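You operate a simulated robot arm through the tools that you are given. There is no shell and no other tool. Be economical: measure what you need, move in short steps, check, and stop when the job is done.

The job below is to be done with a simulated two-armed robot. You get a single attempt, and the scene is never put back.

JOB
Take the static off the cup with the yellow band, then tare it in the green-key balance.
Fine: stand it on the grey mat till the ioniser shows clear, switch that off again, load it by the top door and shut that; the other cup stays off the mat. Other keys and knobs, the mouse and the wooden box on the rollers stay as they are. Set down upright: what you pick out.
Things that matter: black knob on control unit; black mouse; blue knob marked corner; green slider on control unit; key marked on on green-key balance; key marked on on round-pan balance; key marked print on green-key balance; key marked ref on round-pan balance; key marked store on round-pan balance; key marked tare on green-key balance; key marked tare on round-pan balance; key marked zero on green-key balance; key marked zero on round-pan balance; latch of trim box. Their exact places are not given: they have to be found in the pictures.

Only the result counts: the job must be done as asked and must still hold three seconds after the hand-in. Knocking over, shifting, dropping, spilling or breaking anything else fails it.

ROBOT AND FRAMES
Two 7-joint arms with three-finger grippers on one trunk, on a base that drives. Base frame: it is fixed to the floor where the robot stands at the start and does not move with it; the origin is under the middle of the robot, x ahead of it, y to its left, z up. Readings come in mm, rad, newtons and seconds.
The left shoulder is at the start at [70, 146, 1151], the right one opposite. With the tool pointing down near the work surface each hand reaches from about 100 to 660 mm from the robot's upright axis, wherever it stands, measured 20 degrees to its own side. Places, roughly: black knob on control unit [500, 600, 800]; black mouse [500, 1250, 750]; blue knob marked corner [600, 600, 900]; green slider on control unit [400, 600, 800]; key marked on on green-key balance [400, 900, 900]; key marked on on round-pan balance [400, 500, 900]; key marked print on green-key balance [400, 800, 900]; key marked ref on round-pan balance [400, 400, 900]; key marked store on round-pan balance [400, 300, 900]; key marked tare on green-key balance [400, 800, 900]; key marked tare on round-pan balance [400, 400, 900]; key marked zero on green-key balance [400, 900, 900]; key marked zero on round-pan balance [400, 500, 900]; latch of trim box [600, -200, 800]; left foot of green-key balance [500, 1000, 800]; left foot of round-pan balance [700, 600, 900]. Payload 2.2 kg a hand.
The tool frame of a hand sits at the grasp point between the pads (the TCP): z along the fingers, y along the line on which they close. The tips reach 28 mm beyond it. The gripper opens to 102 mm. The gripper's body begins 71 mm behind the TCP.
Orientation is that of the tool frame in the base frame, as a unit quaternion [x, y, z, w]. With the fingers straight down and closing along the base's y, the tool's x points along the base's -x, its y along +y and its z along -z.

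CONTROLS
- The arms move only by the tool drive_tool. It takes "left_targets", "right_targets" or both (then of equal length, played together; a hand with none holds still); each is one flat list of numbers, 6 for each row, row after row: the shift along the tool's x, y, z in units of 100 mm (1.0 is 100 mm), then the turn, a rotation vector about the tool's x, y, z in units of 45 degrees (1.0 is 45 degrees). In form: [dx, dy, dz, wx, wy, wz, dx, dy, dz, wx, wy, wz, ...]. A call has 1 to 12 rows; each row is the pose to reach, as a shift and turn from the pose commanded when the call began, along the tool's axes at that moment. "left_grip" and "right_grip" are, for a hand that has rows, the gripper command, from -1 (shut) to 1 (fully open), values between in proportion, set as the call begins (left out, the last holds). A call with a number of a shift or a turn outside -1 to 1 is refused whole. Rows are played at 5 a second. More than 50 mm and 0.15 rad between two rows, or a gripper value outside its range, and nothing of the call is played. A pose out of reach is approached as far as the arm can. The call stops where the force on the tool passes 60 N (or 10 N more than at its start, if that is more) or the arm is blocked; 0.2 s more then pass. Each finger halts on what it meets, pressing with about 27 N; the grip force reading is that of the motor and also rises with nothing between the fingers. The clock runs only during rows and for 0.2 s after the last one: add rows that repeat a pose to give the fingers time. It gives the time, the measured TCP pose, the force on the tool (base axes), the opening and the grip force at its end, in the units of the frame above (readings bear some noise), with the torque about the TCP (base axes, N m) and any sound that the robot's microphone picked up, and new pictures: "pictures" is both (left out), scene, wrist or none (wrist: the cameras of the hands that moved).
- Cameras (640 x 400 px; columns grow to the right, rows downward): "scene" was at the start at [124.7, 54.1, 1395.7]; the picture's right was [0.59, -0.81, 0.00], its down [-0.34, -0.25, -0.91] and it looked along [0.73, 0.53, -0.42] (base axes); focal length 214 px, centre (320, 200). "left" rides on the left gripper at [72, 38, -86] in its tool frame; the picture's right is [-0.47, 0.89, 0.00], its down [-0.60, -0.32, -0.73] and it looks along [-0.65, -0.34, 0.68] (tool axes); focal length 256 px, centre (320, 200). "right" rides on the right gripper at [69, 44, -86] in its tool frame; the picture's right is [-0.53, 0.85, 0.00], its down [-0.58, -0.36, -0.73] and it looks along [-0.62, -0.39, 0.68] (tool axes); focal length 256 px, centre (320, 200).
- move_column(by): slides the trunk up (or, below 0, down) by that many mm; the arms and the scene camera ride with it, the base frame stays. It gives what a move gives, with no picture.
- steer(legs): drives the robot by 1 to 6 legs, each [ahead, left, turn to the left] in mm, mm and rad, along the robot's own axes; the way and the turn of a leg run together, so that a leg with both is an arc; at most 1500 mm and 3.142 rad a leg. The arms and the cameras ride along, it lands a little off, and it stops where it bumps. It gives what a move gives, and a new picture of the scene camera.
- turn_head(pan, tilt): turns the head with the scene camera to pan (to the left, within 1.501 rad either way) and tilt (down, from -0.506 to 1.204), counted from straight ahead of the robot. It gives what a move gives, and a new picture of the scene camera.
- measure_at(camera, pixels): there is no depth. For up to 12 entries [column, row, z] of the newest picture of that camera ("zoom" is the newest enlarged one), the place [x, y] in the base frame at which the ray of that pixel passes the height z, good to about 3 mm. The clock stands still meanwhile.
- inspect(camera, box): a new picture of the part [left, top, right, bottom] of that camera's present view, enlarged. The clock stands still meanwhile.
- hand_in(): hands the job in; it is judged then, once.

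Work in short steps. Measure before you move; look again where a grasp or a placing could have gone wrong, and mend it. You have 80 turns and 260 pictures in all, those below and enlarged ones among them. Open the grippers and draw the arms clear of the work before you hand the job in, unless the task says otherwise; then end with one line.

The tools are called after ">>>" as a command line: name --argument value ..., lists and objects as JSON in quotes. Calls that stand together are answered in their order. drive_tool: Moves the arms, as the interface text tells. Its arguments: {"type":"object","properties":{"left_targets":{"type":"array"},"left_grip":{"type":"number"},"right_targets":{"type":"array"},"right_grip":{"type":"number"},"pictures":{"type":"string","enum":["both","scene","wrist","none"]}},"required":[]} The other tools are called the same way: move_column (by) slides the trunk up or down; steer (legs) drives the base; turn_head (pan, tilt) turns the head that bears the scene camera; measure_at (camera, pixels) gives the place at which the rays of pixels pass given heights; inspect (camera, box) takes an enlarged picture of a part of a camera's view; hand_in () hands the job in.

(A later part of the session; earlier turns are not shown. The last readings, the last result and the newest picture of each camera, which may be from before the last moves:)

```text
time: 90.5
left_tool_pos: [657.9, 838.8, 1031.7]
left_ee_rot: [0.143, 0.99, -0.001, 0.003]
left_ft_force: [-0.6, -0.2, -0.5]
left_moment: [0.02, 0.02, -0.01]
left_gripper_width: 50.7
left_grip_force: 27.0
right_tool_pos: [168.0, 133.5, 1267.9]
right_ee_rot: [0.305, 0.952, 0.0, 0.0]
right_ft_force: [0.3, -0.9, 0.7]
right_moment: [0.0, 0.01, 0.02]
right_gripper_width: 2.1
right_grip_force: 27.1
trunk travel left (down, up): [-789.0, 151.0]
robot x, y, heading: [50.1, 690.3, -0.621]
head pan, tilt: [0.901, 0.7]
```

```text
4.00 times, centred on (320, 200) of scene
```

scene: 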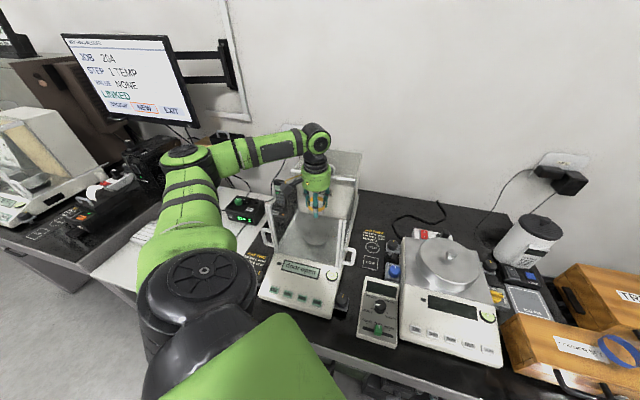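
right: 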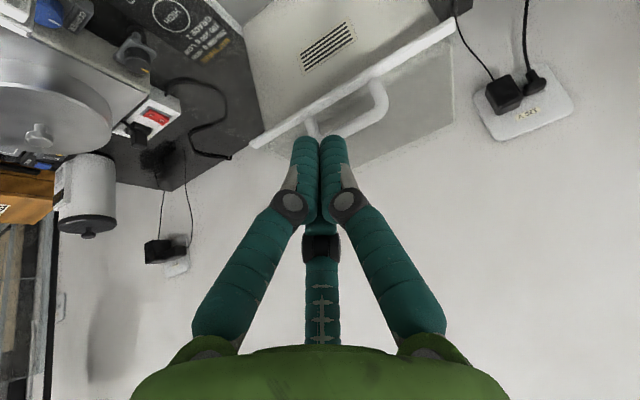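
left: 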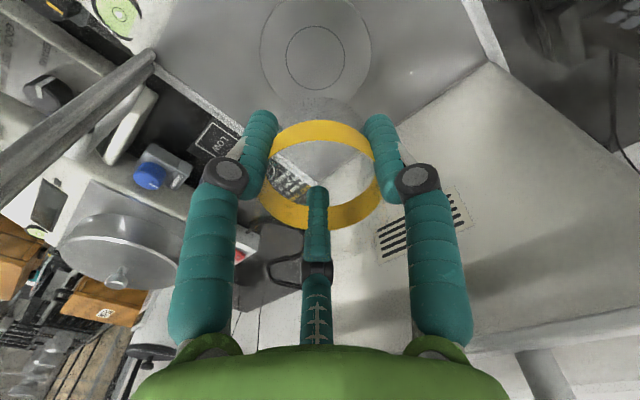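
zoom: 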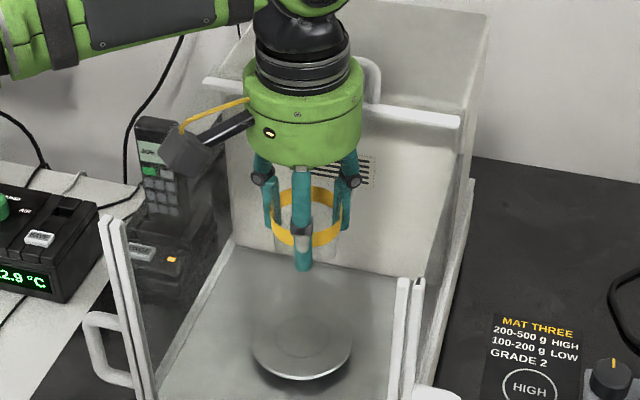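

Clear so far. I check the pan again and go down 60 mm more (to ≈970).

>>> measure_at --camera "left" --pixels '[[316, 55, 875], [316, 55, 885], [316, 55, 895]]'

>>> drive_tool --left_targets '[0.02, 0, 0.3, 0, 0, 0, 0.04, 0.02, 0.6, 0, 0, 0]' --pictures "both"

>>> inspect --camera "scene" --box '[240, 150, 400, 250]'

```text
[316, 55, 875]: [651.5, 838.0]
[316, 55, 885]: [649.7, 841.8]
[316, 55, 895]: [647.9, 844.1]
```

```text
time: 91.1
left_tool_pos: [652.9, 840.3, 968.9]
left_ee_rot: [0.144, 0.99, 0.0, 0.002]
left_ft_force: [-0.8, -0.7, -0.6]
left_moment: [-0.02, 0.0, 0.0]
left_gripper_width: 50.4
left_grip_force: 26.9
right_tool_pos: [168.7, 134.5, 1267.7]
right_ee_rot: [0.304, 0.953, 0.0, 0.0]
right_ft_force: [-0.1, 0.5, 0.2]
right_moment: [0.0, 0.01, 0.01]
right_gripper_width: 2.0
right_grip_force: 27.2
trunk travel left (down, up): [-789.0, 151.0]
robot x, y, heading: [50.0, 693.0, -0.623]
head pan, tilt: [0.901, 0.7]
```

scene: 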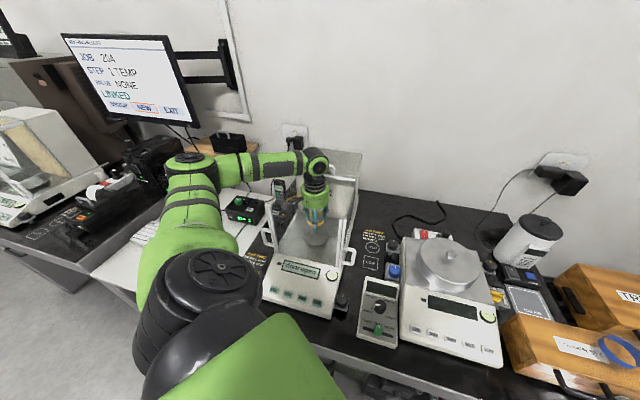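
left: 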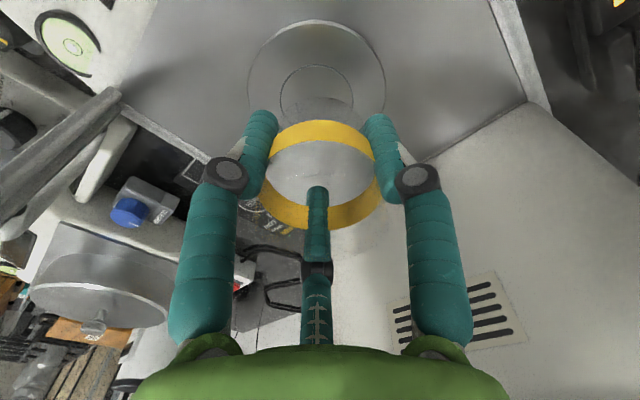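

```text
4.00 times, centred on (320, 200) of scene
```

zoom: 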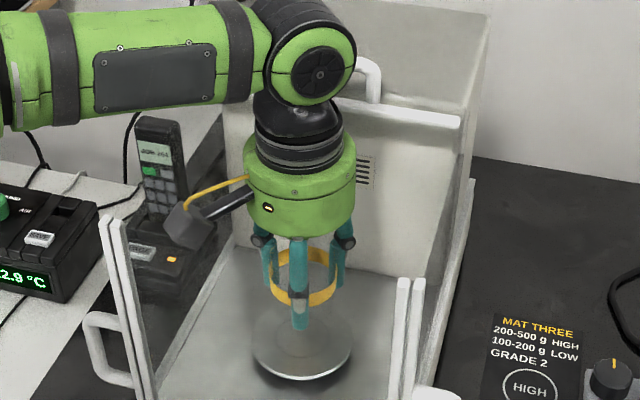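

Still clear; I lower to ≈938 and check the forearm against the frame.

>>> drive_tool --left_targets '[0, 0, 0.15, 0, 0, 0, 0, 0, 0.31, 0, 0, 0]' --pictures "wrist"

>>> inspect --camera "scene" --box '[220, 130, 380, 230]'

```text
time: 91.7
left_tool_pos: [653.3, 839.8, 937.5]
left_ee_rot: [0.143, 0.99, 0.0, 0.001]
left_ft_force: [-0.1, 1.0, 0.2]
left_moment: [-0.02, 0.02, 0.0]
left_gripper_width: 50.5
left_grip_force: 26.9
right_tool_pos: [168.0, 134.3, 1267.4]
right_ee_rot: [0.305, 0.952, 0.0, 0.0]
right_ft_force: [-0.1, -0.3, -0.5]
right_moment: [0.0, 0.01, -0.01]
right_gripper_width: 2.1
right_grip_force: 26.9
trunk travel left (down, up): [-789.0, 151.0]
robot x, y, heading: [54.6, 689.7, -0.625]
head pan, tilt: [0.901, 0.7]
```

left: 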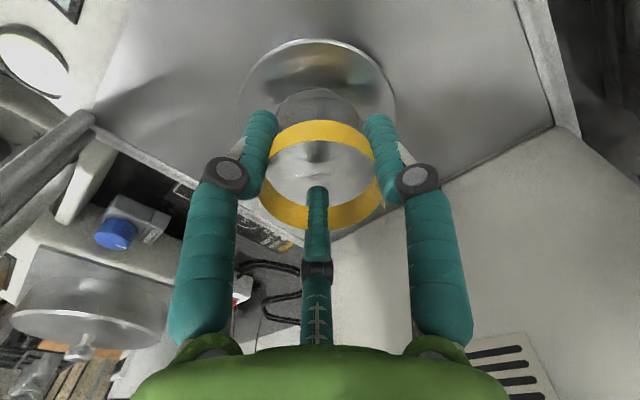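

```text
4.00 times, centred on (300, 180) of scene
```

zoom: 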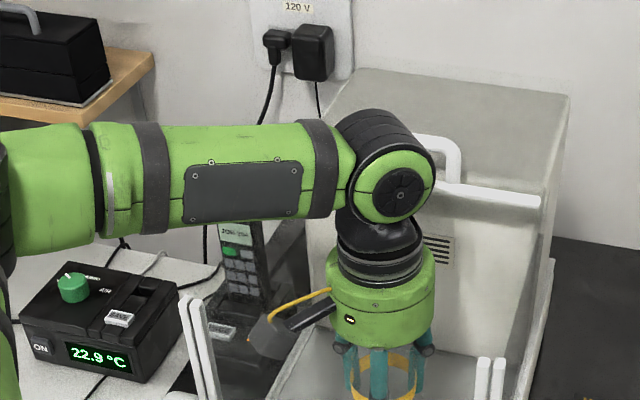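

Forearm still passes above the post. I lower in 4 mm then 2 mm steps until contact.

>>> drive_tool --left_targets '[0, 0, 0.03, 0, 0, 0, 0, 0, 0.06, 0, 0, 0]' --pictures "none"

>>> drive_tool --left_targets '[0, 0, 0.02, 0, 0, 0, 0, 0, 0.04, 0, 0, 0]' --pictures "none"

>>> drive_tool --left_targets '[0, 0, 0.02, 0, 0, 0, 0, 0, 0.02, 0, 0, 0]' --pictures "wrist"

>>> inspect --camera "left" --box '[220, 40, 420, 165]'

```text
time: 92.3
left_tool_pos: [655.2, 840.0, 933.4]
left_ee_rot: [0.144, 0.99, -0.001, 0.002]
left_ft_force: [0.0, -0.4, -0.3]
left_moment: [0.05, -0.01, -0.02]
left_gripper_width: 50.7
left_grip_force: 26.6
right_tool_pos: [169.0, 133.3, 1268.3]
right_ee_rot: [0.305, 0.952, 0.0, 0.001]
right_ft_force: [-0.3, 0.3, -0.2]
right_moment: [-0.02, 0.02, -0.03]
right_gripper_width: 2.0
right_grip_force: 26.9
trunk travel left (down, up): [-789.0, 151.0]
robot x, y, heading: [54.1, 692.8, -0.62]
head pan, tilt: [0.901, 0.7]
```

```text
time: 92.9
left_tool_pos: [653.5, 839.9, 931.0]
left_ee_rot: [0.144, 0.99, 0.0, 0.003]
left_ft_force: [-0.1, 0.6, 2.4]
left_moment: [0.01, 0.03, -0.02]
left_gripper_width: 50.6
left_grip_force: 27.3
right_tool_pos: [167.0, 134.7, 1268.0]
right_ee_rot: [0.305, 0.952, 0.001, 0.001]
right_ft_force: [-0.3, 0.2, 0.8]
right_moment: [-0.01, -0.01, 0.0]
right_gripper_width: 1.9
right_grip_force: 26.8
trunk travel left (down, up): [-789.0, 151.0]
robot x, y, heading: [52.8, 692.0, -0.618]
head pan, tilt: [0.901, 0.7]
```

```text
time: 93.5
left_tool_pos: [652.7, 840.0, 930.6]
left_ee_rot: [0.143, 0.99, -0.001, 0.003]
left_ft_force: [1.2, 0.8, 13.8]
left_moment: [-0.09, 0.09, -0.04]
left_gripper_width: 50.7
left_grip_force: 26.7
right_tool_pos: [165.7, 133.6, 1267.5]
right_ee_rot: [0.305, 0.952, 0.001, 0.002]
right_ft_force: [-0.5, 0.0, 0.1]
right_moment: [-0.03, 0.0, -0.01]
right_gripper_width: 2.5
right_grip_force: 26.8
trunk travel left (down, up): [-789.0, 151.0]
robot x, y, heading: [52.0, 692.9, -0.619]
head pan, tilt: [0.901, 0.7]
```

left: 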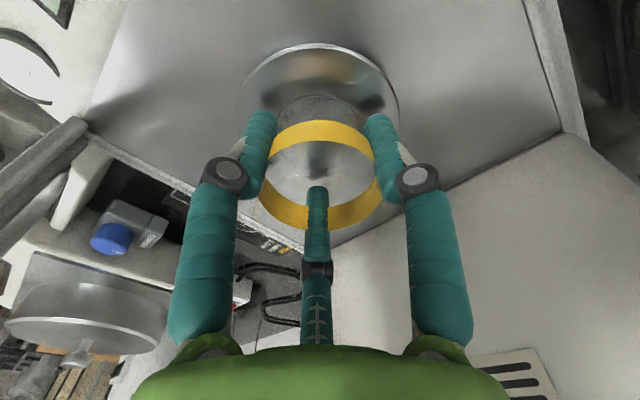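

```text
3.20 times, centred on (320, 102) of left
```

zoom: 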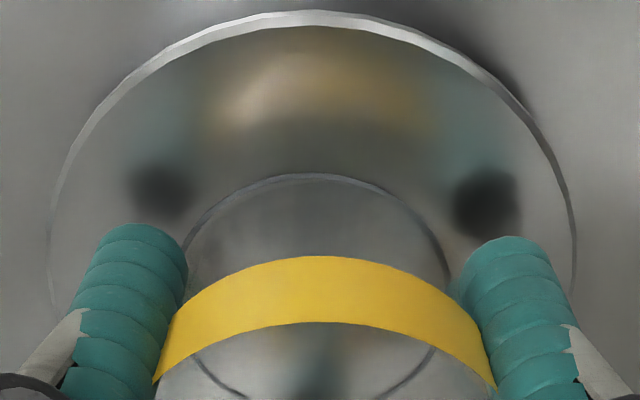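

Contact at TCP z≈931 (13.8 N). I relieve 2 mm and open the gripper.

>>> drive_tool --left_targets '[0, 0, -0.02, 0, 0, 0, 0, 0, -0.02, 0, 0, 0]' --pictures "none"

>>> drive_tool --left_targets '[0, 0, 0, 0, 0, 0, 0, 0, 0, 0, 0, 0]' --left_grip 0.4 --pictures "wrist"

```text
time: 94.1
left_tool_pos: [651.3, 840.2, 929.9]
left_ee_rot: [0.144, 0.99, 0.001, 0.002]
left_ft_force: [3.3, -0.6, 9.7]
left_moment: [-0.09, -0.07, 0.0]
left_gripper_width: 50.6
left_grip_force: 26.7
right_tool_pos: [166.7, 133.9, 1266.7]
right_ee_rot: [0.305, 0.952, 0.0, 0.001]
right_ft_force: [0.6, -0.1, -0.3]
right_moment: [0.02, 0.01, -0.02]
right_gripper_width: 1.9
right_grip_force: 27.2
trunk travel left (down, up): [-789.0, 151.0]
robot x, y, heading: [52.5, 693.0, -0.615]
head pan, tilt: [0.901, 0.7]
```

```text
time: 94.7
left_tool_pos: [653.2, 838.6, 929.9]
left_ee_rot: [0.144, 0.99, 0.0, 0.001]
left_ft_force: [-0.8, -0.1, -0.2]
left_moment: [-0.01, -0.01, 0.02]
left_gripper_width: 71.2
left_grip_force: 0.2
right_tool_pos: [168.4, 135.0, 1267.0]
right_ee_rot: [0.306, 0.952, 0.0, 0.001]
right_ft_force: [-0.2, 0.0, -0.7]
right_moment: [-0.01, 0.02, 0.01]
right_gripper_width: 2.2
right_grip_force: 26.6
trunk travel left (down, up): [-789.0, 151.0]
robot x, y, heading: [53.3, 689.1, -0.619]
head pan, tilt: [0.901, 0.7]
```

left: 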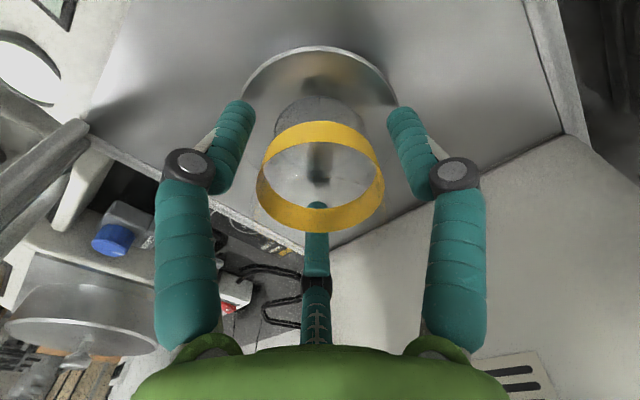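

The cup is released and stands upright. I lift the hand straight out, then close the gripper and square and tilt the tool for closing the door.

>>> drive_tool --left_targets '[0, 0, -0.2, 0, 0, 0, 0, 0, -0.6, 0, 0, 0, 0, 0, -1.0, 0, 0, 0]' --pictures "wrist"

>>> drive_tool --left_targets '[0, 0, -0.4, 0, 0, 0, 0, 0, -0.8, 0, 0, 0, 0, 0, -1.0, 0, 0, 0]' --pictures "none"

>>> drive_tool --left_targets '[0, 0, -0.4, 0, 0, 0, 0, 0, -0.8, 0, 0, 0, 0, 0, -1.0, 0, 0, 0]' --pictures "none"

>>> drive_tool --left_targets '[0, 0, 0, 0, 0, -0.123, 0, 0, 0, 0, 0, -0.246, 0, 0, 0, 0, 0, -0.369]' --left_grip -1 --pictures "none"

>>> drive_tool --left_targets '[0, 0, 0, 0, -0.16, 0, 0, 0, 0, 0, -0.32, 0, 0, 0, 0, 0, -0.48, 0, 0, 0, 0, 0, -0.637, 0, 0, 0, 0, 0, -0.637, 0]' --pictures "both"

>>> inspect --camera "scene" --box '[240, 130, 400, 270]'

```text
time: 95.5
left_tool_pos: [654.3, 840.0, 1029.4]
left_ee_rot: [0.143, 0.99, 0.001, 0.001]
left_ft_force: [0.5, -0.2, 1.3]
left_moment: [-0.01, 0.01, -0.01]
left_gripper_width: 71.4
left_grip_force: 0.0
right_tool_pos: [168.1, 133.4, 1268.9]
right_ee_rot: [0.305, 0.952, 0.001, 0.001]
right_ft_force: [-1.6, 0.5, 1.0]
right_moment: [-0.01, 0.03, 0.0]
right_gripper_width: 2.3
right_grip_force: 26.2
trunk travel left (down, up): [-789.0, 151.0]
robot x, y, heading: [54.8, 693.7, -0.616]
head pan, tilt: [0.901, 0.7]
```

left: 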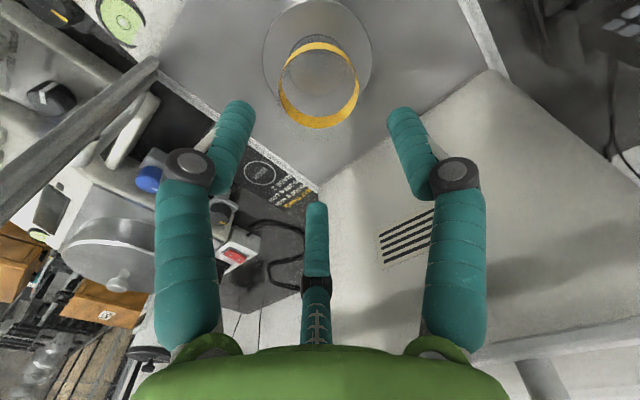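

```text
time: 96.3
left_tool_pos: [652.6, 841.2, 1129.0]
left_ee_rot: [0.143, 0.99, 0.0, 0.001]
left_ft_force: [-0.9, 0.1, -0.2]
left_moment: [0.01, 0.0, 0.01]
left_gripper_width: 71.4
left_grip_force: 0.0
right_tool_pos: [168.6, 133.7, 1267.6]
right_ee_rot: [0.305, 0.952, 0.001, 0.001]
right_ft_force: [-0.1, 0.1, 0.2]
right_moment: [-0.01, 0.0, 0.01]
right_gripper_width: 2.1
right_grip_force: 26.7
trunk travel left (down, up): [-789.0, 151.0]
robot x, y, heading: [53.1, 689.9, -0.619]
head pan, tilt: [0.901, 0.7]
```

```text
time: 97.1
left_tool_pos: [653.1, 837.8, 1230.5]
left_ee_rot: [0.144, 0.99, 0.001, 0.0]
left_ft_force: [-0.5, 0.4, 5.0]
left_moment: [-0.05, -0.08, 0.0]
left_gripper_width: 71.4
left_grip_force: 0.5
right_tool_pos: [169.9, 133.3, 1268.0]
right_ee_rot: [0.304, 0.953, 0.0, -0.001]
right_ft_force: [0.8, -0.2, 0.1]
right_moment: [-0.01, 0.08, 0.0]
right_gripper_width: 1.9
right_grip_force: 27.2
trunk travel left (down, up): [-789.0, 151.0]
robot x, y, heading: [50.1, 693.5, -0.618]
head pan, tilt: [0.901, 0.7]
```

```text
time: 97.9
left_tool_pos: [652.0, 839.2, 1229.9]
left_ee_rot: [-0.001, 1.0, 0.0, 0.002]
left_ft_force: [-0.1, 0.3, -0.2]
left_moment: [0.0, -0.05, 0.02]
left_gripper_width: 2.1
left_grip_force: 26.5
right_tool_pos: [166.8, 133.4, 1267.2]
right_ee_rot: [0.306, 0.952, 0.0, 0.001]
right_ft_force: [0.1, -0.7, -0.1]
right_moment: [-0.01, -0.01, -0.01]
right_gripper_width: 2.0
right_grip_force: 26.8
trunk travel left (down, up): [-789.0, 151.0]
robot x, y, heading: [52.9, 693.8, -0.622]
head pan, tilt: [0.901, 0.7]
```

```text
time: 99.1
left_tool_pos: [651.9, 840.8, 1229.8]
left_ee_rot: [-0.001, 0.968, 0.0, 0.249]
left_ft_force: [-0.3, -0.2, 0.4]
left_moment: [0.0, -0.04, -0.02]
left_gripper_width: 2.0
left_grip_force: 26.8
right_tool_pos: [168.4, 133.5, 1266.6]
right_ee_rot: [0.305, 0.952, 0.0, 0.002]
right_ft_force: [0.4, 0.2, -0.5]
right_moment: [0.0, 0.01, -0.02]
right_gripper_width: 2.1
right_grip_force: 27.4
trunk travel left (down, up): [-789.0, 151.0]
robot x, y, heading: [54.7, 690.3, -0.617]
head pan, tilt: [0.901, 0.7]
```

scene: 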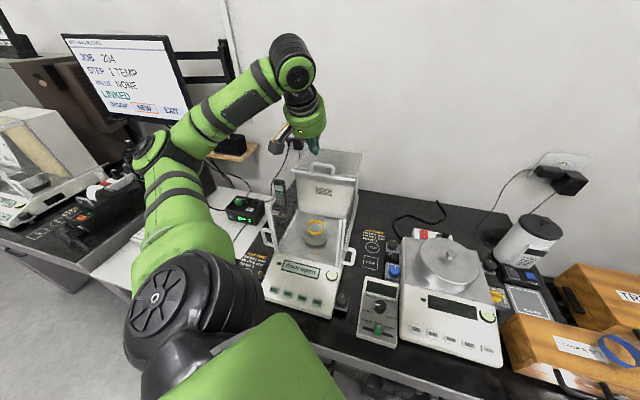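
left: 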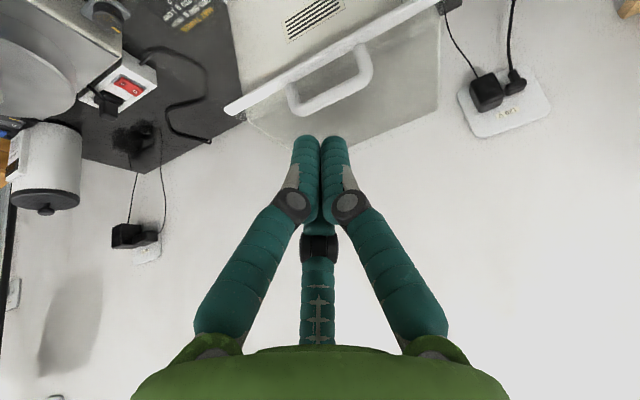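

```text
2.86 times, centred on (320, 200) of scene
```

zoom: 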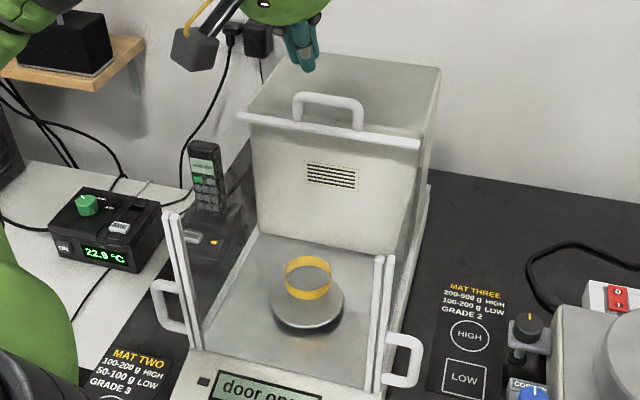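

The cup stands upright on the pan. I triangulate the handle's top bar before hooking it.

>>> measure_at --camera "left" --pixels '[[300, 109, 1100], [300, 109, 1130], [366, 82, 1100], [366, 82, 1130]]'

>>> measure_at --camera "scene" --pixels '[[334, 165.7, 1100], [334, 165.7, 1130], [312, 164, 1100], [312, 164, 1130]]'

```text
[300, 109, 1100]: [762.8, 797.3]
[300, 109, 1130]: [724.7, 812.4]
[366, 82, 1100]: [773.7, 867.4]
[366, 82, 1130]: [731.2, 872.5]
```

```text
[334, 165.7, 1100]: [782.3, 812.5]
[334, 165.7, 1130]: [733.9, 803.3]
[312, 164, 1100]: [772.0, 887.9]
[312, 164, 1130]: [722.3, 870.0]
```

The handle bar is at x≈740, z≈1120, y 806–872. I move past it to hover at TCP (761,839,1185).

>>> drive_tool --left_targets '[-0.25, -0.005, 0.13, 0, 0, 0, -0.5, -0.01, 0.3, 0, 0, 0, -0.7, -0.02, 0.5, 0, 0, 0, -0.74, -0.02, 0.72, 0, 0, 0, -0.74, -0.02, 0.917, 0, 0, 0]' --pictures "wrist"

>>> inspect --camera "scene" --box '[260, 110, 388, 190]'

```text
time: 100.3
left_tool_pos: [763.2, 839.8, 1184.9]
left_ee_rot: [0.0, 0.969, 0.0, 0.249]
left_ft_force: [1.0, 0.5, 0.0]
left_moment: [0.0, 0.02, -0.02]
left_gripper_width: 2.0
left_grip_force: 26.7
right_tool_pos: [167.4, 135.1, 1267.8]
right_ee_rot: [0.305, 0.952, 0.0, -0.001]
right_ft_force: [-0.1, 0.8, 0.5]
right_moment: [0.06, 0.04, 0.01]
right_gripper_width: 1.8
right_grip_force: 26.9
trunk travel left (down, up): [-789.0, 151.0]
robot x, y, heading: [51.3, 692.1, -0.615]
head pan, tilt: [0.901, 0.7]
```

left: 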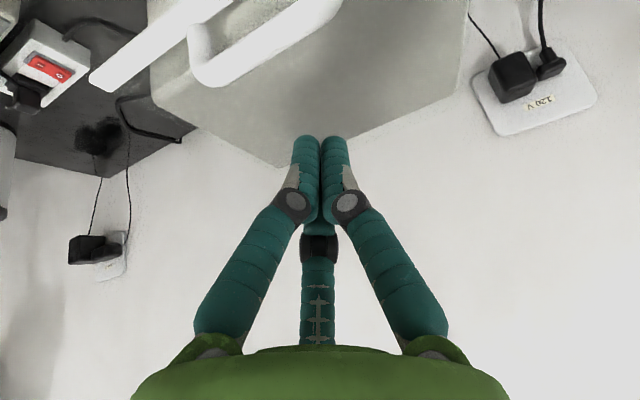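

```text
5.00 times, centred on (324, 150) of scene
```

zoom: 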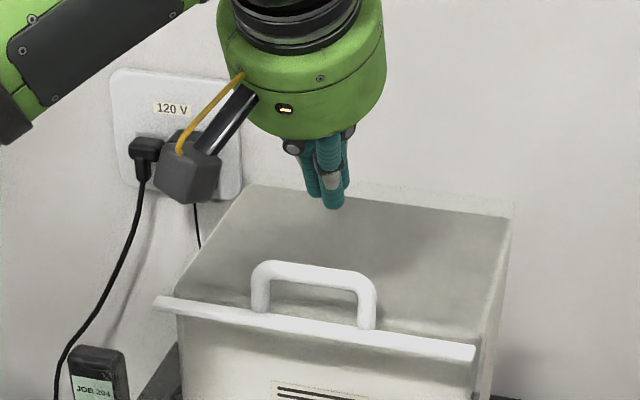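

I descend 50 mm behind the handle.

>>> measure_at --camera "left" --pixels '[[207, 80, 1110], [207, 80, 1122]]'

>>> drive_tool --left_targets '[0.12, 0, 0.22, 0, 0, 0, 0.19, 0, 0.35, 0, 0, 0, 0.235, 0, 0.43, 0, 0, 0]' --pictures "wrist"

>>> inspect --camera "scene" --box '[260, 110, 388, 190]'

```text
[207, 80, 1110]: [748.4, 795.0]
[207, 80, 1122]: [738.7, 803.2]
```

```text
time: 101.1
left_tool_pos: [763.1, 838.8, 1136.9]
left_ee_rot: [0.0, 0.968, 0.0, 0.249]
left_ft_force: [0.2, 0.4, 0.5]
left_moment: [0.02, -0.02, -0.01]
left_gripper_width: 2.1
left_grip_force: 27.0
right_tool_pos: [167.6, 134.1, 1266.9]
right_ee_rot: [0.304, 0.953, 0.0, 0.0]
right_ft_force: [0.2, -1.2, -0.7]
right_moment: [0.03, -0.01, 0.02]
right_gripper_width: 1.8
right_grip_force: 26.6
trunk travel left (down, up): [-789.0, 151.0]
robot x, y, heading: [55.6, 689.6, -0.619]
head pan, tilt: [0.901, 0.7]
```

left: 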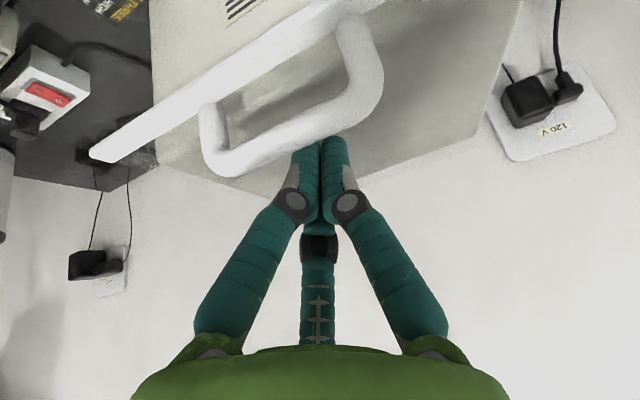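

```text
5.00 times, centred on (324, 150) of scene
5 turns are left
```

zoom: 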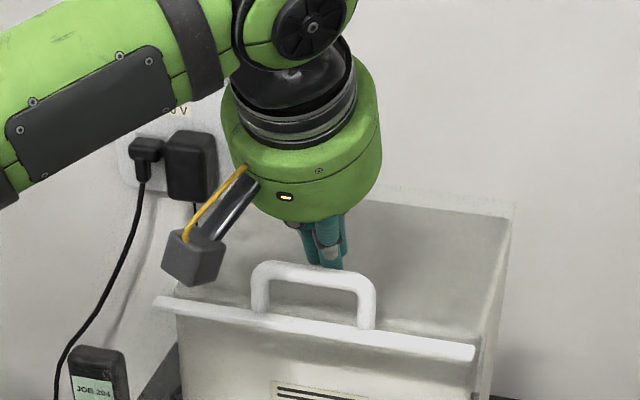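

Only five turns remain, so I batch: pull the door shut, check it, lift away, straighten the tool, back off 100 mm, hover over the keys and take pictures plus a measuring grid.

>>> drive_tool --left_targets '[0.029, 0, 0.053, 0, 0, 0, 0.205, 0, -0.043, 0, 0, 0, 0.38, 0, -0.139, 0, 0, 0, 0.556, 0, -0.234, 0, 0, 0, 0.731, 0, -0.33, 0, 0, 0]' --pictures "none"

>>> drive_tool --left_targets '[0.176, 0, -0.096, 0, 0, 0, 0.351, 0, -0.192, 0, 0, 0, 0.527, 0, -0.287, 0, 0, 0, 0.702, 0, -0.383, 0, 0, 0]' --pictures "none"

>>> drive_tool --left_targets '[0.176, 0, -0.096, 0, 0, 0, 0.307, 0, -0.168, 0, 0, 0, 0.395, 0, -0.216, 0, 0, 0, 0.43, 0, -0.235, 0, 0, 0]' --pictures "none"

>>> inspect --camera "scene" --box '[240, 160, 400, 260]'

>>> drive_tool --left_targets '[-0.105, 0, 0.057, 0, 0, 0, -0.3, 0, -0.29, 0, 0, 0, -0.5, 0, -0.7, 0, 0, 0, -0.53, 0, -0.75, 0, 0, 0]' --pictures "none"

>>> drive_tool --left_targets '[0, 0, 0, 0, 0.16, 0, 0, 0, 0, 0, 0.32, 0, 0, 0, 0, 0, 0.48, 0, 0, 0, 0, 0, 0.637, 0]' --pictures "none"

>>> steer --legs '[[-81, -58, 0]]'

>>> drive_tool --left_targets '[0.25, -0.12, 0.25, 0, 0, 0, 0.5, -0.25, 0.5, 0, 0, 0]' --pictures "both"

>>> measure_at --camera "scene" --pixels '[[270, 250, 850], [330, 250, 850], [270, 300, 850], [330, 300, 850], [270, 250, 870], [330, 250, 870], [270, 300, 870], [330, 300, 870]]'

>>> measure_at --camera "left" --pixels '[[260, 10, 850], [380, 10, 850], [260, 70, 850], [380, 70, 850], [260, 10, 870], [380, 10, 870], [260, 70, 870], [380, 70, 870]]'

>>> inspect --camera "left" --box '[200, 0, 440, 150]'

>>> inspect --camera "scene" --box '[240, 150, 400, 250]'

>>> inspect --camera "scene" --box '[240, 220, 368, 300]'

```text
time: 102.3
left_tool_pos: [680.6, 839.1, 1129.8]
left_ee_rot: [-0.001, 0.968, 0.001, 0.249]
left_ft_force: [-0.4, -0.2, 1.3]
left_moment: [0.02, 0.0, 0.03]
left_gripper_width: 2.1
left_grip_force: 26.7
right_tool_pos: [167.3, 133.2, 1266.8]
right_ee_rot: [0.305, 0.952, 0.001, 0.001]
right_ft_force: [-0.3, 0.8, 0.8]
right_moment: [0.02, -0.01, -0.02]
right_gripper_width: 1.8
right_grip_force: 27.1
trunk travel left (down, up): [-789.0, 151.0]
robot x, y, heading: [51.7, 692.2, -0.621]
head pan, tilt: [0.901, 0.7]
```

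```text
time: 103.3
left_tool_pos: [600.4, 838.9, 1129.8]
left_ee_rot: [-0.002, 0.969, -0.001, 0.249]
left_ft_force: [0.0, 0.0, 0.0]
left_moment: [-0.01, 0.02, 0.03]
left_gripper_width: 2.0
left_grip_force: 27.1
right_tool_pos: [167.4, 134.0, 1267.9]
right_ee_rot: [0.305, 0.952, 0.001, 0.001]
right_ft_force: [0.2, -0.5, 0.1]
right_moment: [0.01, -0.01, -0.02]
right_gripper_width: 2.0
right_grip_force: 27.4
trunk travel left (down, up): [-789.0, 151.0]
robot x, y, heading: [50.0, 690.3, -0.616]
head pan, tilt: [0.901, 0.7]
```

```text
time: 104.3
left_tool_pos: [578.7, 838.0, 1133.4]
left_ee_rot: [-0.003, 0.967, 0.0, 0.256]
left_ft_force: [48.2, -4.4, 20.1]
left_moment: [-0.26, -0.06, 0.2]
left_gripper_width: 2.1
left_grip_force: 27.2
left hand out of reach, approached as far as the arm can: row 3, 4
right_tool_pos: [178.0, 132.0, 1265.6]
right_ee_rot: [0.306, 0.952, 0.0, -0.004]
right_ft_force: [-0.1, 0.9, 0.3]
right_moment: [-0.03, 0.01, 0.0]
right_gripper_width: 1.8
right_grip_force: 26.8
trunk travel left (down, up): [-789.0, 151.0]
robot x, y, heading: [57.7, 691.2, -0.625]
head pan, tilt: [0.901, 0.7]
```

```text
4.00 times, centred on (320, 210) of scene
```

zoom: 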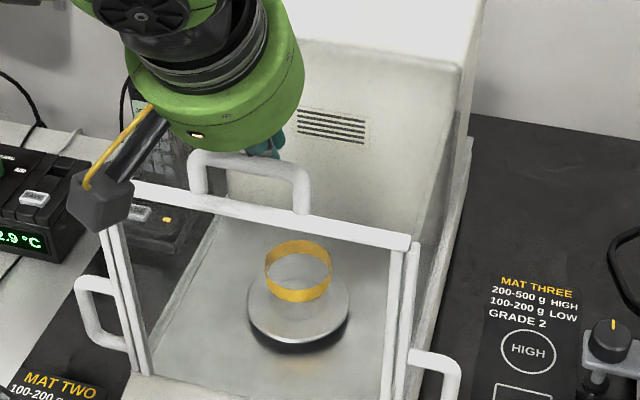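

```text
time: 105.3
left_tool_pos: [572.7, 840.6, 1223.9]
left_ee_rot: [0.0, 0.969, 0.001, 0.246]
left_ft_force: [1.0, 1.0, 0.3]
left_moment: [-0.03, -0.01, 0.02]
left_gripper_width: 2.1
left_grip_force: 27.5
right_tool_pos: [170.3, 134.1, 1267.4]
right_ee_rot: [0.304, 0.953, 0.0, 0.0]
right_ft_force: [0.4, 0.0, -0.8]
right_moment: [0.02, 0.03, 0.0]
right_gripper_width: 2.2
right_grip_force: 26.3
trunk travel left (down, up): [-789.0, 151.0]
robot x, y, heading: [52.1, 692.8, -0.621]
head pan, tilt: [0.901, 0.7]
```

```text
time: 106.3
left_tool_pos: [570.8, 838.1, 1224.0]
left_ee_rot: [-0.001, 1.0, 0.0, 0.0]
left_ft_force: [-0.3, -1.0, -0.2]
left_moment: [0.03, 0.03, -0.01]
left_gripper_width: 2.3
left_grip_force: 27.1
right_tool_pos: [168.1, 133.9, 1267.2]
right_ee_rot: [0.305, 0.952, 0.0, 0.0]
right_ft_force: [0.1, -0.1, -0.2]
right_moment: [0.01, 0.01, 0.02]
right_gripper_width: 2.0
right_grip_force: 27.4
trunk travel left (down, up): [-789.0, 151.0]
robot x, y, heading: [50.5, 690.7, -0.62]
head pan, tilt: [0.901, 0.7]
```

```text
time: 107.5
left_tool_pos: [474.8, 838.6, 1221.0]
left_ee_rot: [-0.002, 1.0, 0.0, 0.001]
left_ft_force: [0.1, -1.0, -0.5]
left_moment: [0.02, 0.03, -0.01]
left_gripper_width: 2.0
left_grip_force: 27.2
right_tool_pos: [75.4, 134.0, 1267.6]
right_ee_rot: [0.304, 0.953, -0.001, -0.002]
right_ft_force: [0.2, -0.8, 0.3]
right_moment: [-0.01, 0.04, 0.01]
right_gripper_width: 2.0
right_grip_force: 27.3
trunk travel left (down, up): [-789.0, 151.0]
robot x, y, heading: [-43.0, 694.4, -0.625]
head pan, tilt: [0.901, 0.7]
```

scene: 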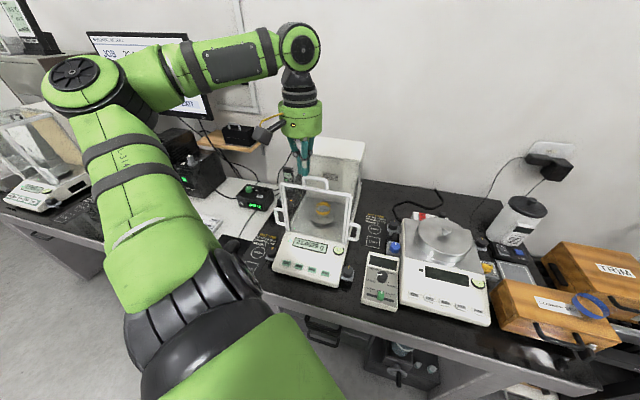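

```text
time: 108.0
left_tool_pos: [422.3, 812.8, 1172.8]
left_ee_rot: [-0.001, 1.0, 0.0, 0.001]
left_ft_force: [-1.0, -0.5, -0.4]
left_moment: [-0.01, 0.01, -0.01]
left_gripper_width: 2.1
left_grip_force: 26.6
right_tool_pos: [70.9, 134.2, 1267.3]
right_ee_rot: [0.304, 0.953, 0.0, 0.0]
right_ft_force: [0.6, 0.4, 0.0]
right_moment: [0.04, 0.0, -0.03]
right_gripper_width: 2.1
right_grip_force: 26.6
trunk travel left (down, up): [-789.0, 151.0]
robot x, y, heading: [-43.7, 692.8, -0.622]
head pan, tilt: [0.901, 0.7]
```

scene: 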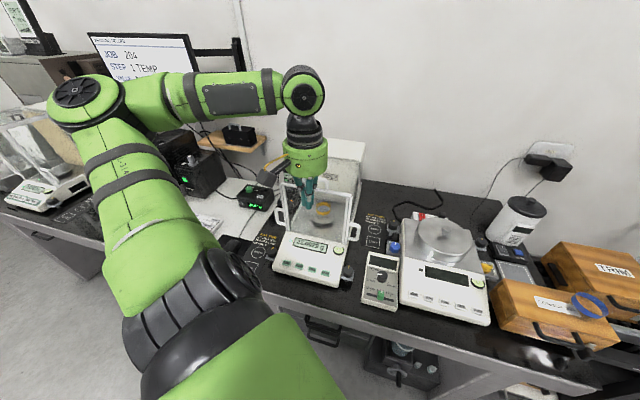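
left: 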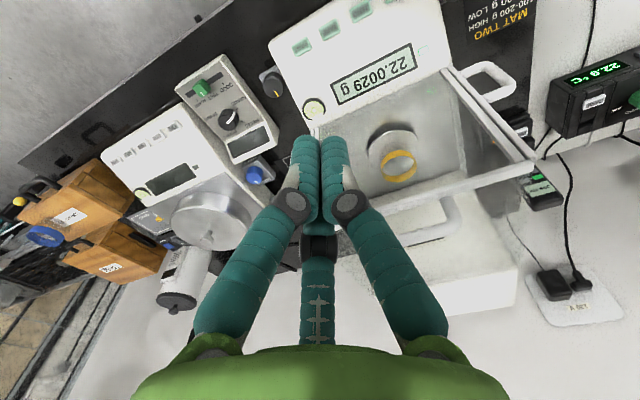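

```text
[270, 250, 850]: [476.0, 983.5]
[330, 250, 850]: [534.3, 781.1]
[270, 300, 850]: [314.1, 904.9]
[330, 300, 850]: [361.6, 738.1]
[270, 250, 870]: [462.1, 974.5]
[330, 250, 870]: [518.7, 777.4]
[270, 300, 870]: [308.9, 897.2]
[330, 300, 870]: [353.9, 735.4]
```

```text
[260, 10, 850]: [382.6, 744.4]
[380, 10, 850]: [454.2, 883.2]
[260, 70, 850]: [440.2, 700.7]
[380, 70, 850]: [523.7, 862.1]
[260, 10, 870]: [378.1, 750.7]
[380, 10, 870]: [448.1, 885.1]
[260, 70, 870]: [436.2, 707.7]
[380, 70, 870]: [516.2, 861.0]
```

```text
2.67 times, centred on (320, 75) of left
```

zoom: 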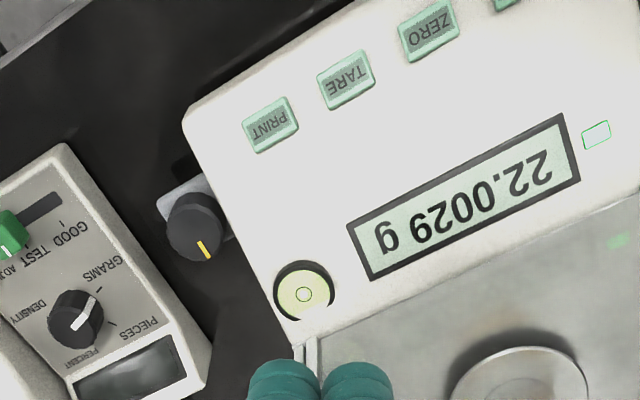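

```text
4.00 times, centred on (320, 200) of scene
```

zoom: 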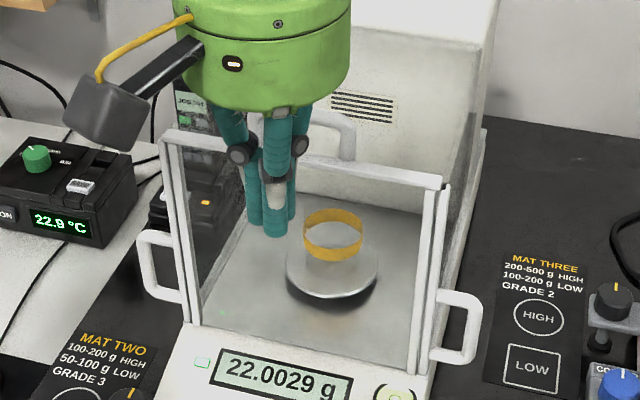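

```text
5.00 times, centred on (304, 260) of scene
4 turns are left
```

zoom: 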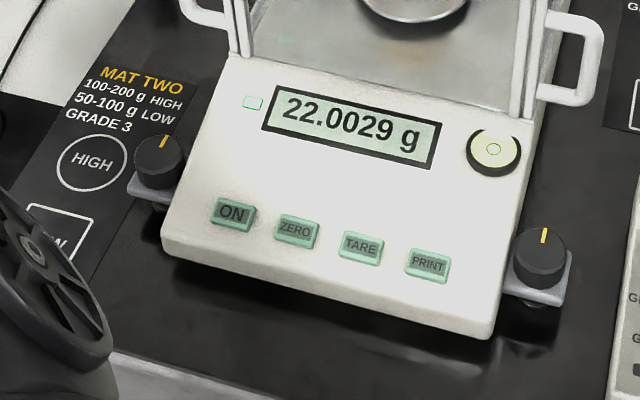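

The door is shut and the display reads 22.0029 g. TARE triangulates to ≈(443,816,851); I descend over it and press in small steps while reading force.

>>> drive_tool --left_targets '[-0.1, 0.02, 0.33, 0, 0, 0, -0.207, 0.035, 0.66, 0, 0, 0, -0.207, 0.035, 1.0, 0, 0, 0]' --pictures "none"

>>> drive_tool --left_targets '[0, 0, 0.4, 0, 0, 0, 0, 0, 0.8, 0, 0, 0, 0, 0, 1.0, 0, 0, 0]' --pictures "none"

>>> drive_tool --left_targets '[0, 0, 0.4, 0, 0, 0, 0, 0, 0.75, 0, 0, 0, 0, 0, 0.83, 0, 0, 0]' --pictures "none"

>>> inspect --camera "scene" --box '[240, 220, 368, 300]'

>>> drive_tool --left_targets '[0, 0, 0.02, 0, 0, 0, 0, 0, 0.03, 0, 0, 0]' --pictures "none"

>>> drive_tool --left_targets '[0, 0, 0.02, 0, 0, 0, 0, 0, 0.03, 0, 0, 0]' --pictures "none"

>>> drive_tool --left_targets '[0, 0, 0.02, 0, 0, 0, 0, 0, 0.02, 0, 0, 0]' --pictures "wrist"

>>> inspect --camera "scene" --box '[240, 220, 368, 300]'

>>> inspect --camera "left" --box '[220, 60, 420, 185]'

```text
time: 108.8
left_tool_pos: [442.7, 817.8, 1073.3]
left_ee_rot: [0.0, 1.0, 0.0, 0.002]
left_ft_force: [0.2, 0.0, -0.2]
left_moment: [-0.02, -0.01, 0.01]
left_gripper_width: 2.3
left_grip_force: 27.1
right_tool_pos: [70.5, 133.5, 1268.1]
right_ee_rot: [0.304, 0.953, -0.001, 0.001]
right_ft_force: [0.3, -1.0, -0.6]
right_moment: [-0.01, -0.01, 0.01]
right_gripper_width: 2.0
right_grip_force: 27.2
trunk travel left (down, up): [-789.0, 151.0]
robot x, y, heading: [-45.5, 693.2, -0.614]
head pan, tilt: [0.901, 0.7]
```

```text
time: 109.7
left_tool_pos: [443.8, 817.5, 974.6]
left_ee_rot: [-0.002, 1.0, 0.0, 0.002]
left_ft_force: [0.1, -0.1, -0.5]
left_moment: [0.02, -0.02, -0.02]
left_gripper_width: 2.2
left_grip_force: 26.5
right_tool_pos: [70.3, 133.5, 1266.2]
right_ee_rot: [0.304, 0.953, 0.0, 0.001]
right_ft_force: [0.1, 0.2, -0.7]
right_moment: [0.01, 0.03, 0.03]
right_gripper_width: 2.0
right_grip_force: 26.5
trunk travel left (down, up): [-789.0, 151.0]
robot x, y, heading: [-45.9, 691.2, -0.618]
head pan, tilt: [0.901, 0.7]
```

```text
time: 110.5
left_tool_pos: [442.7, 815.7, 893.2]
left_ee_rot: [-0.001, 1.0, 0.0, 0.001]
left_ft_force: [0.4, 0.2, -0.3]
left_moment: [0.01, -0.01, 0.01]
left_gripper_width: 2.1
left_grip_force: 27.1
right_tool_pos: [70.5, 132.7, 1267.4]
right_ee_rot: [0.304, 0.953, 0.0, 0.001]
right_ft_force: [-0.3, -0.3, -0.3]
right_moment: [0.0, 0.01, -0.02]
right_gripper_width: 2.0
right_grip_force: 26.9
trunk travel left (down, up): [-789.0, 151.0]
robot x, y, heading: [-45.3, 691.2, -0.624]
head pan, tilt: [0.901, 0.7]
```

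```text
5.00 times, centred on (304, 260) of scene
```

zoom: 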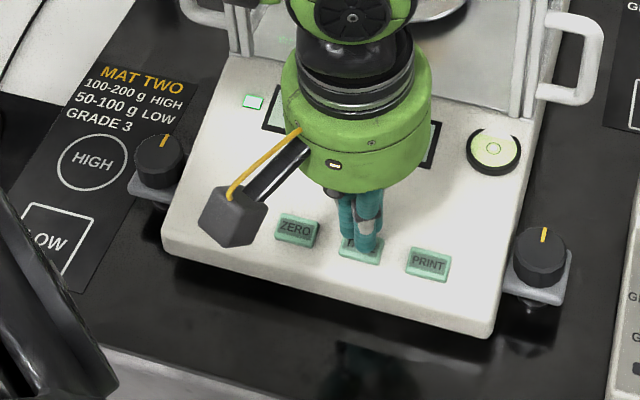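

```text
time: 111.0
left_tool_pos: [443.0, 815.6, 887.6]
left_ee_rot: [-0.001, 1.0, 0.0, 0.002]
left_ft_force: [0.2, 0.3, 0.0]
left_moment: [0.01, -0.01, 0.01]
left_gripper_width: 1.8
left_grip_force: 27.4
right_tool_pos: [69.0, 133.6, 1267.0]
right_ee_rot: [0.304, 0.953, -0.001, 0.001]
right_ft_force: [0.6, -0.1, 0.0]
right_moment: [0.01, -0.01, 0.02]
right_gripper_width: 2.0
right_grip_force: 27.1
trunk travel left (down, up): [-789.0, 151.0]
robot x, y, heading: [-43.7, 688.8, -0.621]
head pan, tilt: [0.901, 0.7]
```

```text
time: 111.7
left_tool_pos: [444.0, 816.9, 885.6]
left_ee_rot: [0.0, 1.0, -0.001, 0.001]
left_ft_force: [0.4, -0.4, -0.2]
left_moment: [0.01, -0.02, 0.02]
left_gripper_width: 2.2
left_grip_force: 27.4
right_tool_pos: [69.3, 134.5, 1268.5]
right_ee_rot: [0.303, 0.953, 0.0, 0.001]
right_ft_force: [-0.5, -1.2, -0.1]
right_moment: [-0.01, -0.02, -0.01]
right_gripper_width: 1.9
right_grip_force: 27.0
trunk travel left (down, up): [-789.0, 151.0]
robot x, y, heading: [-46.9, 690.6, -0.618]
head pan, tilt: [0.901, 0.7]
```

```text
time: 112.2
left_tool_pos: [443.5, 817.3, 884.3]
left_ee_rot: [-0.001, 1.0, 0.0, 0.0]
left_ft_force: [0.7, 0.6, 0.0]
left_moment: [0.0, 0.04, 0.02]
left_gripper_width: 1.9
left_grip_force: 27.2
right_tool_pos: [69.1, 134.4, 1267.3]
right_ee_rot: [0.303, 0.953, 0.001, 0.001]
right_ft_force: [0.7, 0.1, -0.7]
right_moment: [-0.01, -0.03, -0.03]
right_gripper_width: 2.1
right_grip_force: 26.9
trunk travel left (down, up): [-789.0, 151.0]
robot x, y, heading: [-47.4, 694.1, -0.619]
head pan, tilt: [0.901, 0.7]
```

left: 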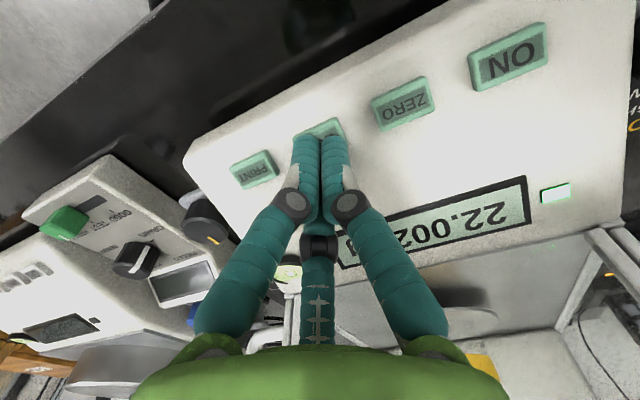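

```text
5.00 times, centred on (304, 260) of scene
```

zoom: 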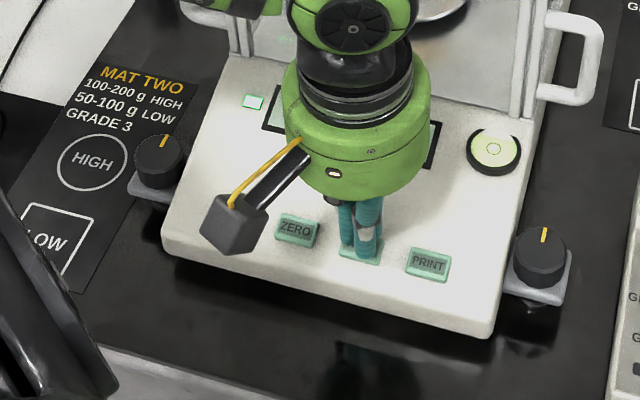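

```text
3.20 times, centred on (320, 122) of left
3 turns are left
```

zoom: 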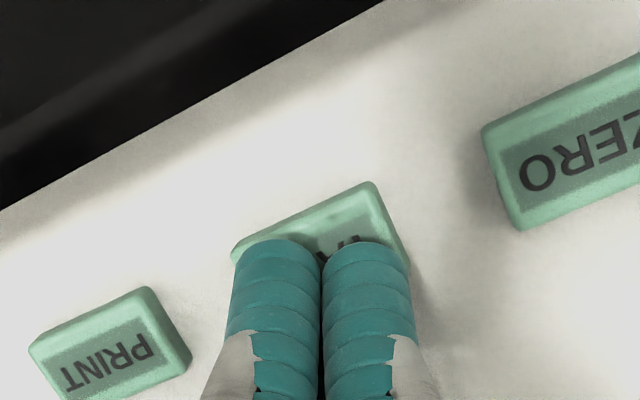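

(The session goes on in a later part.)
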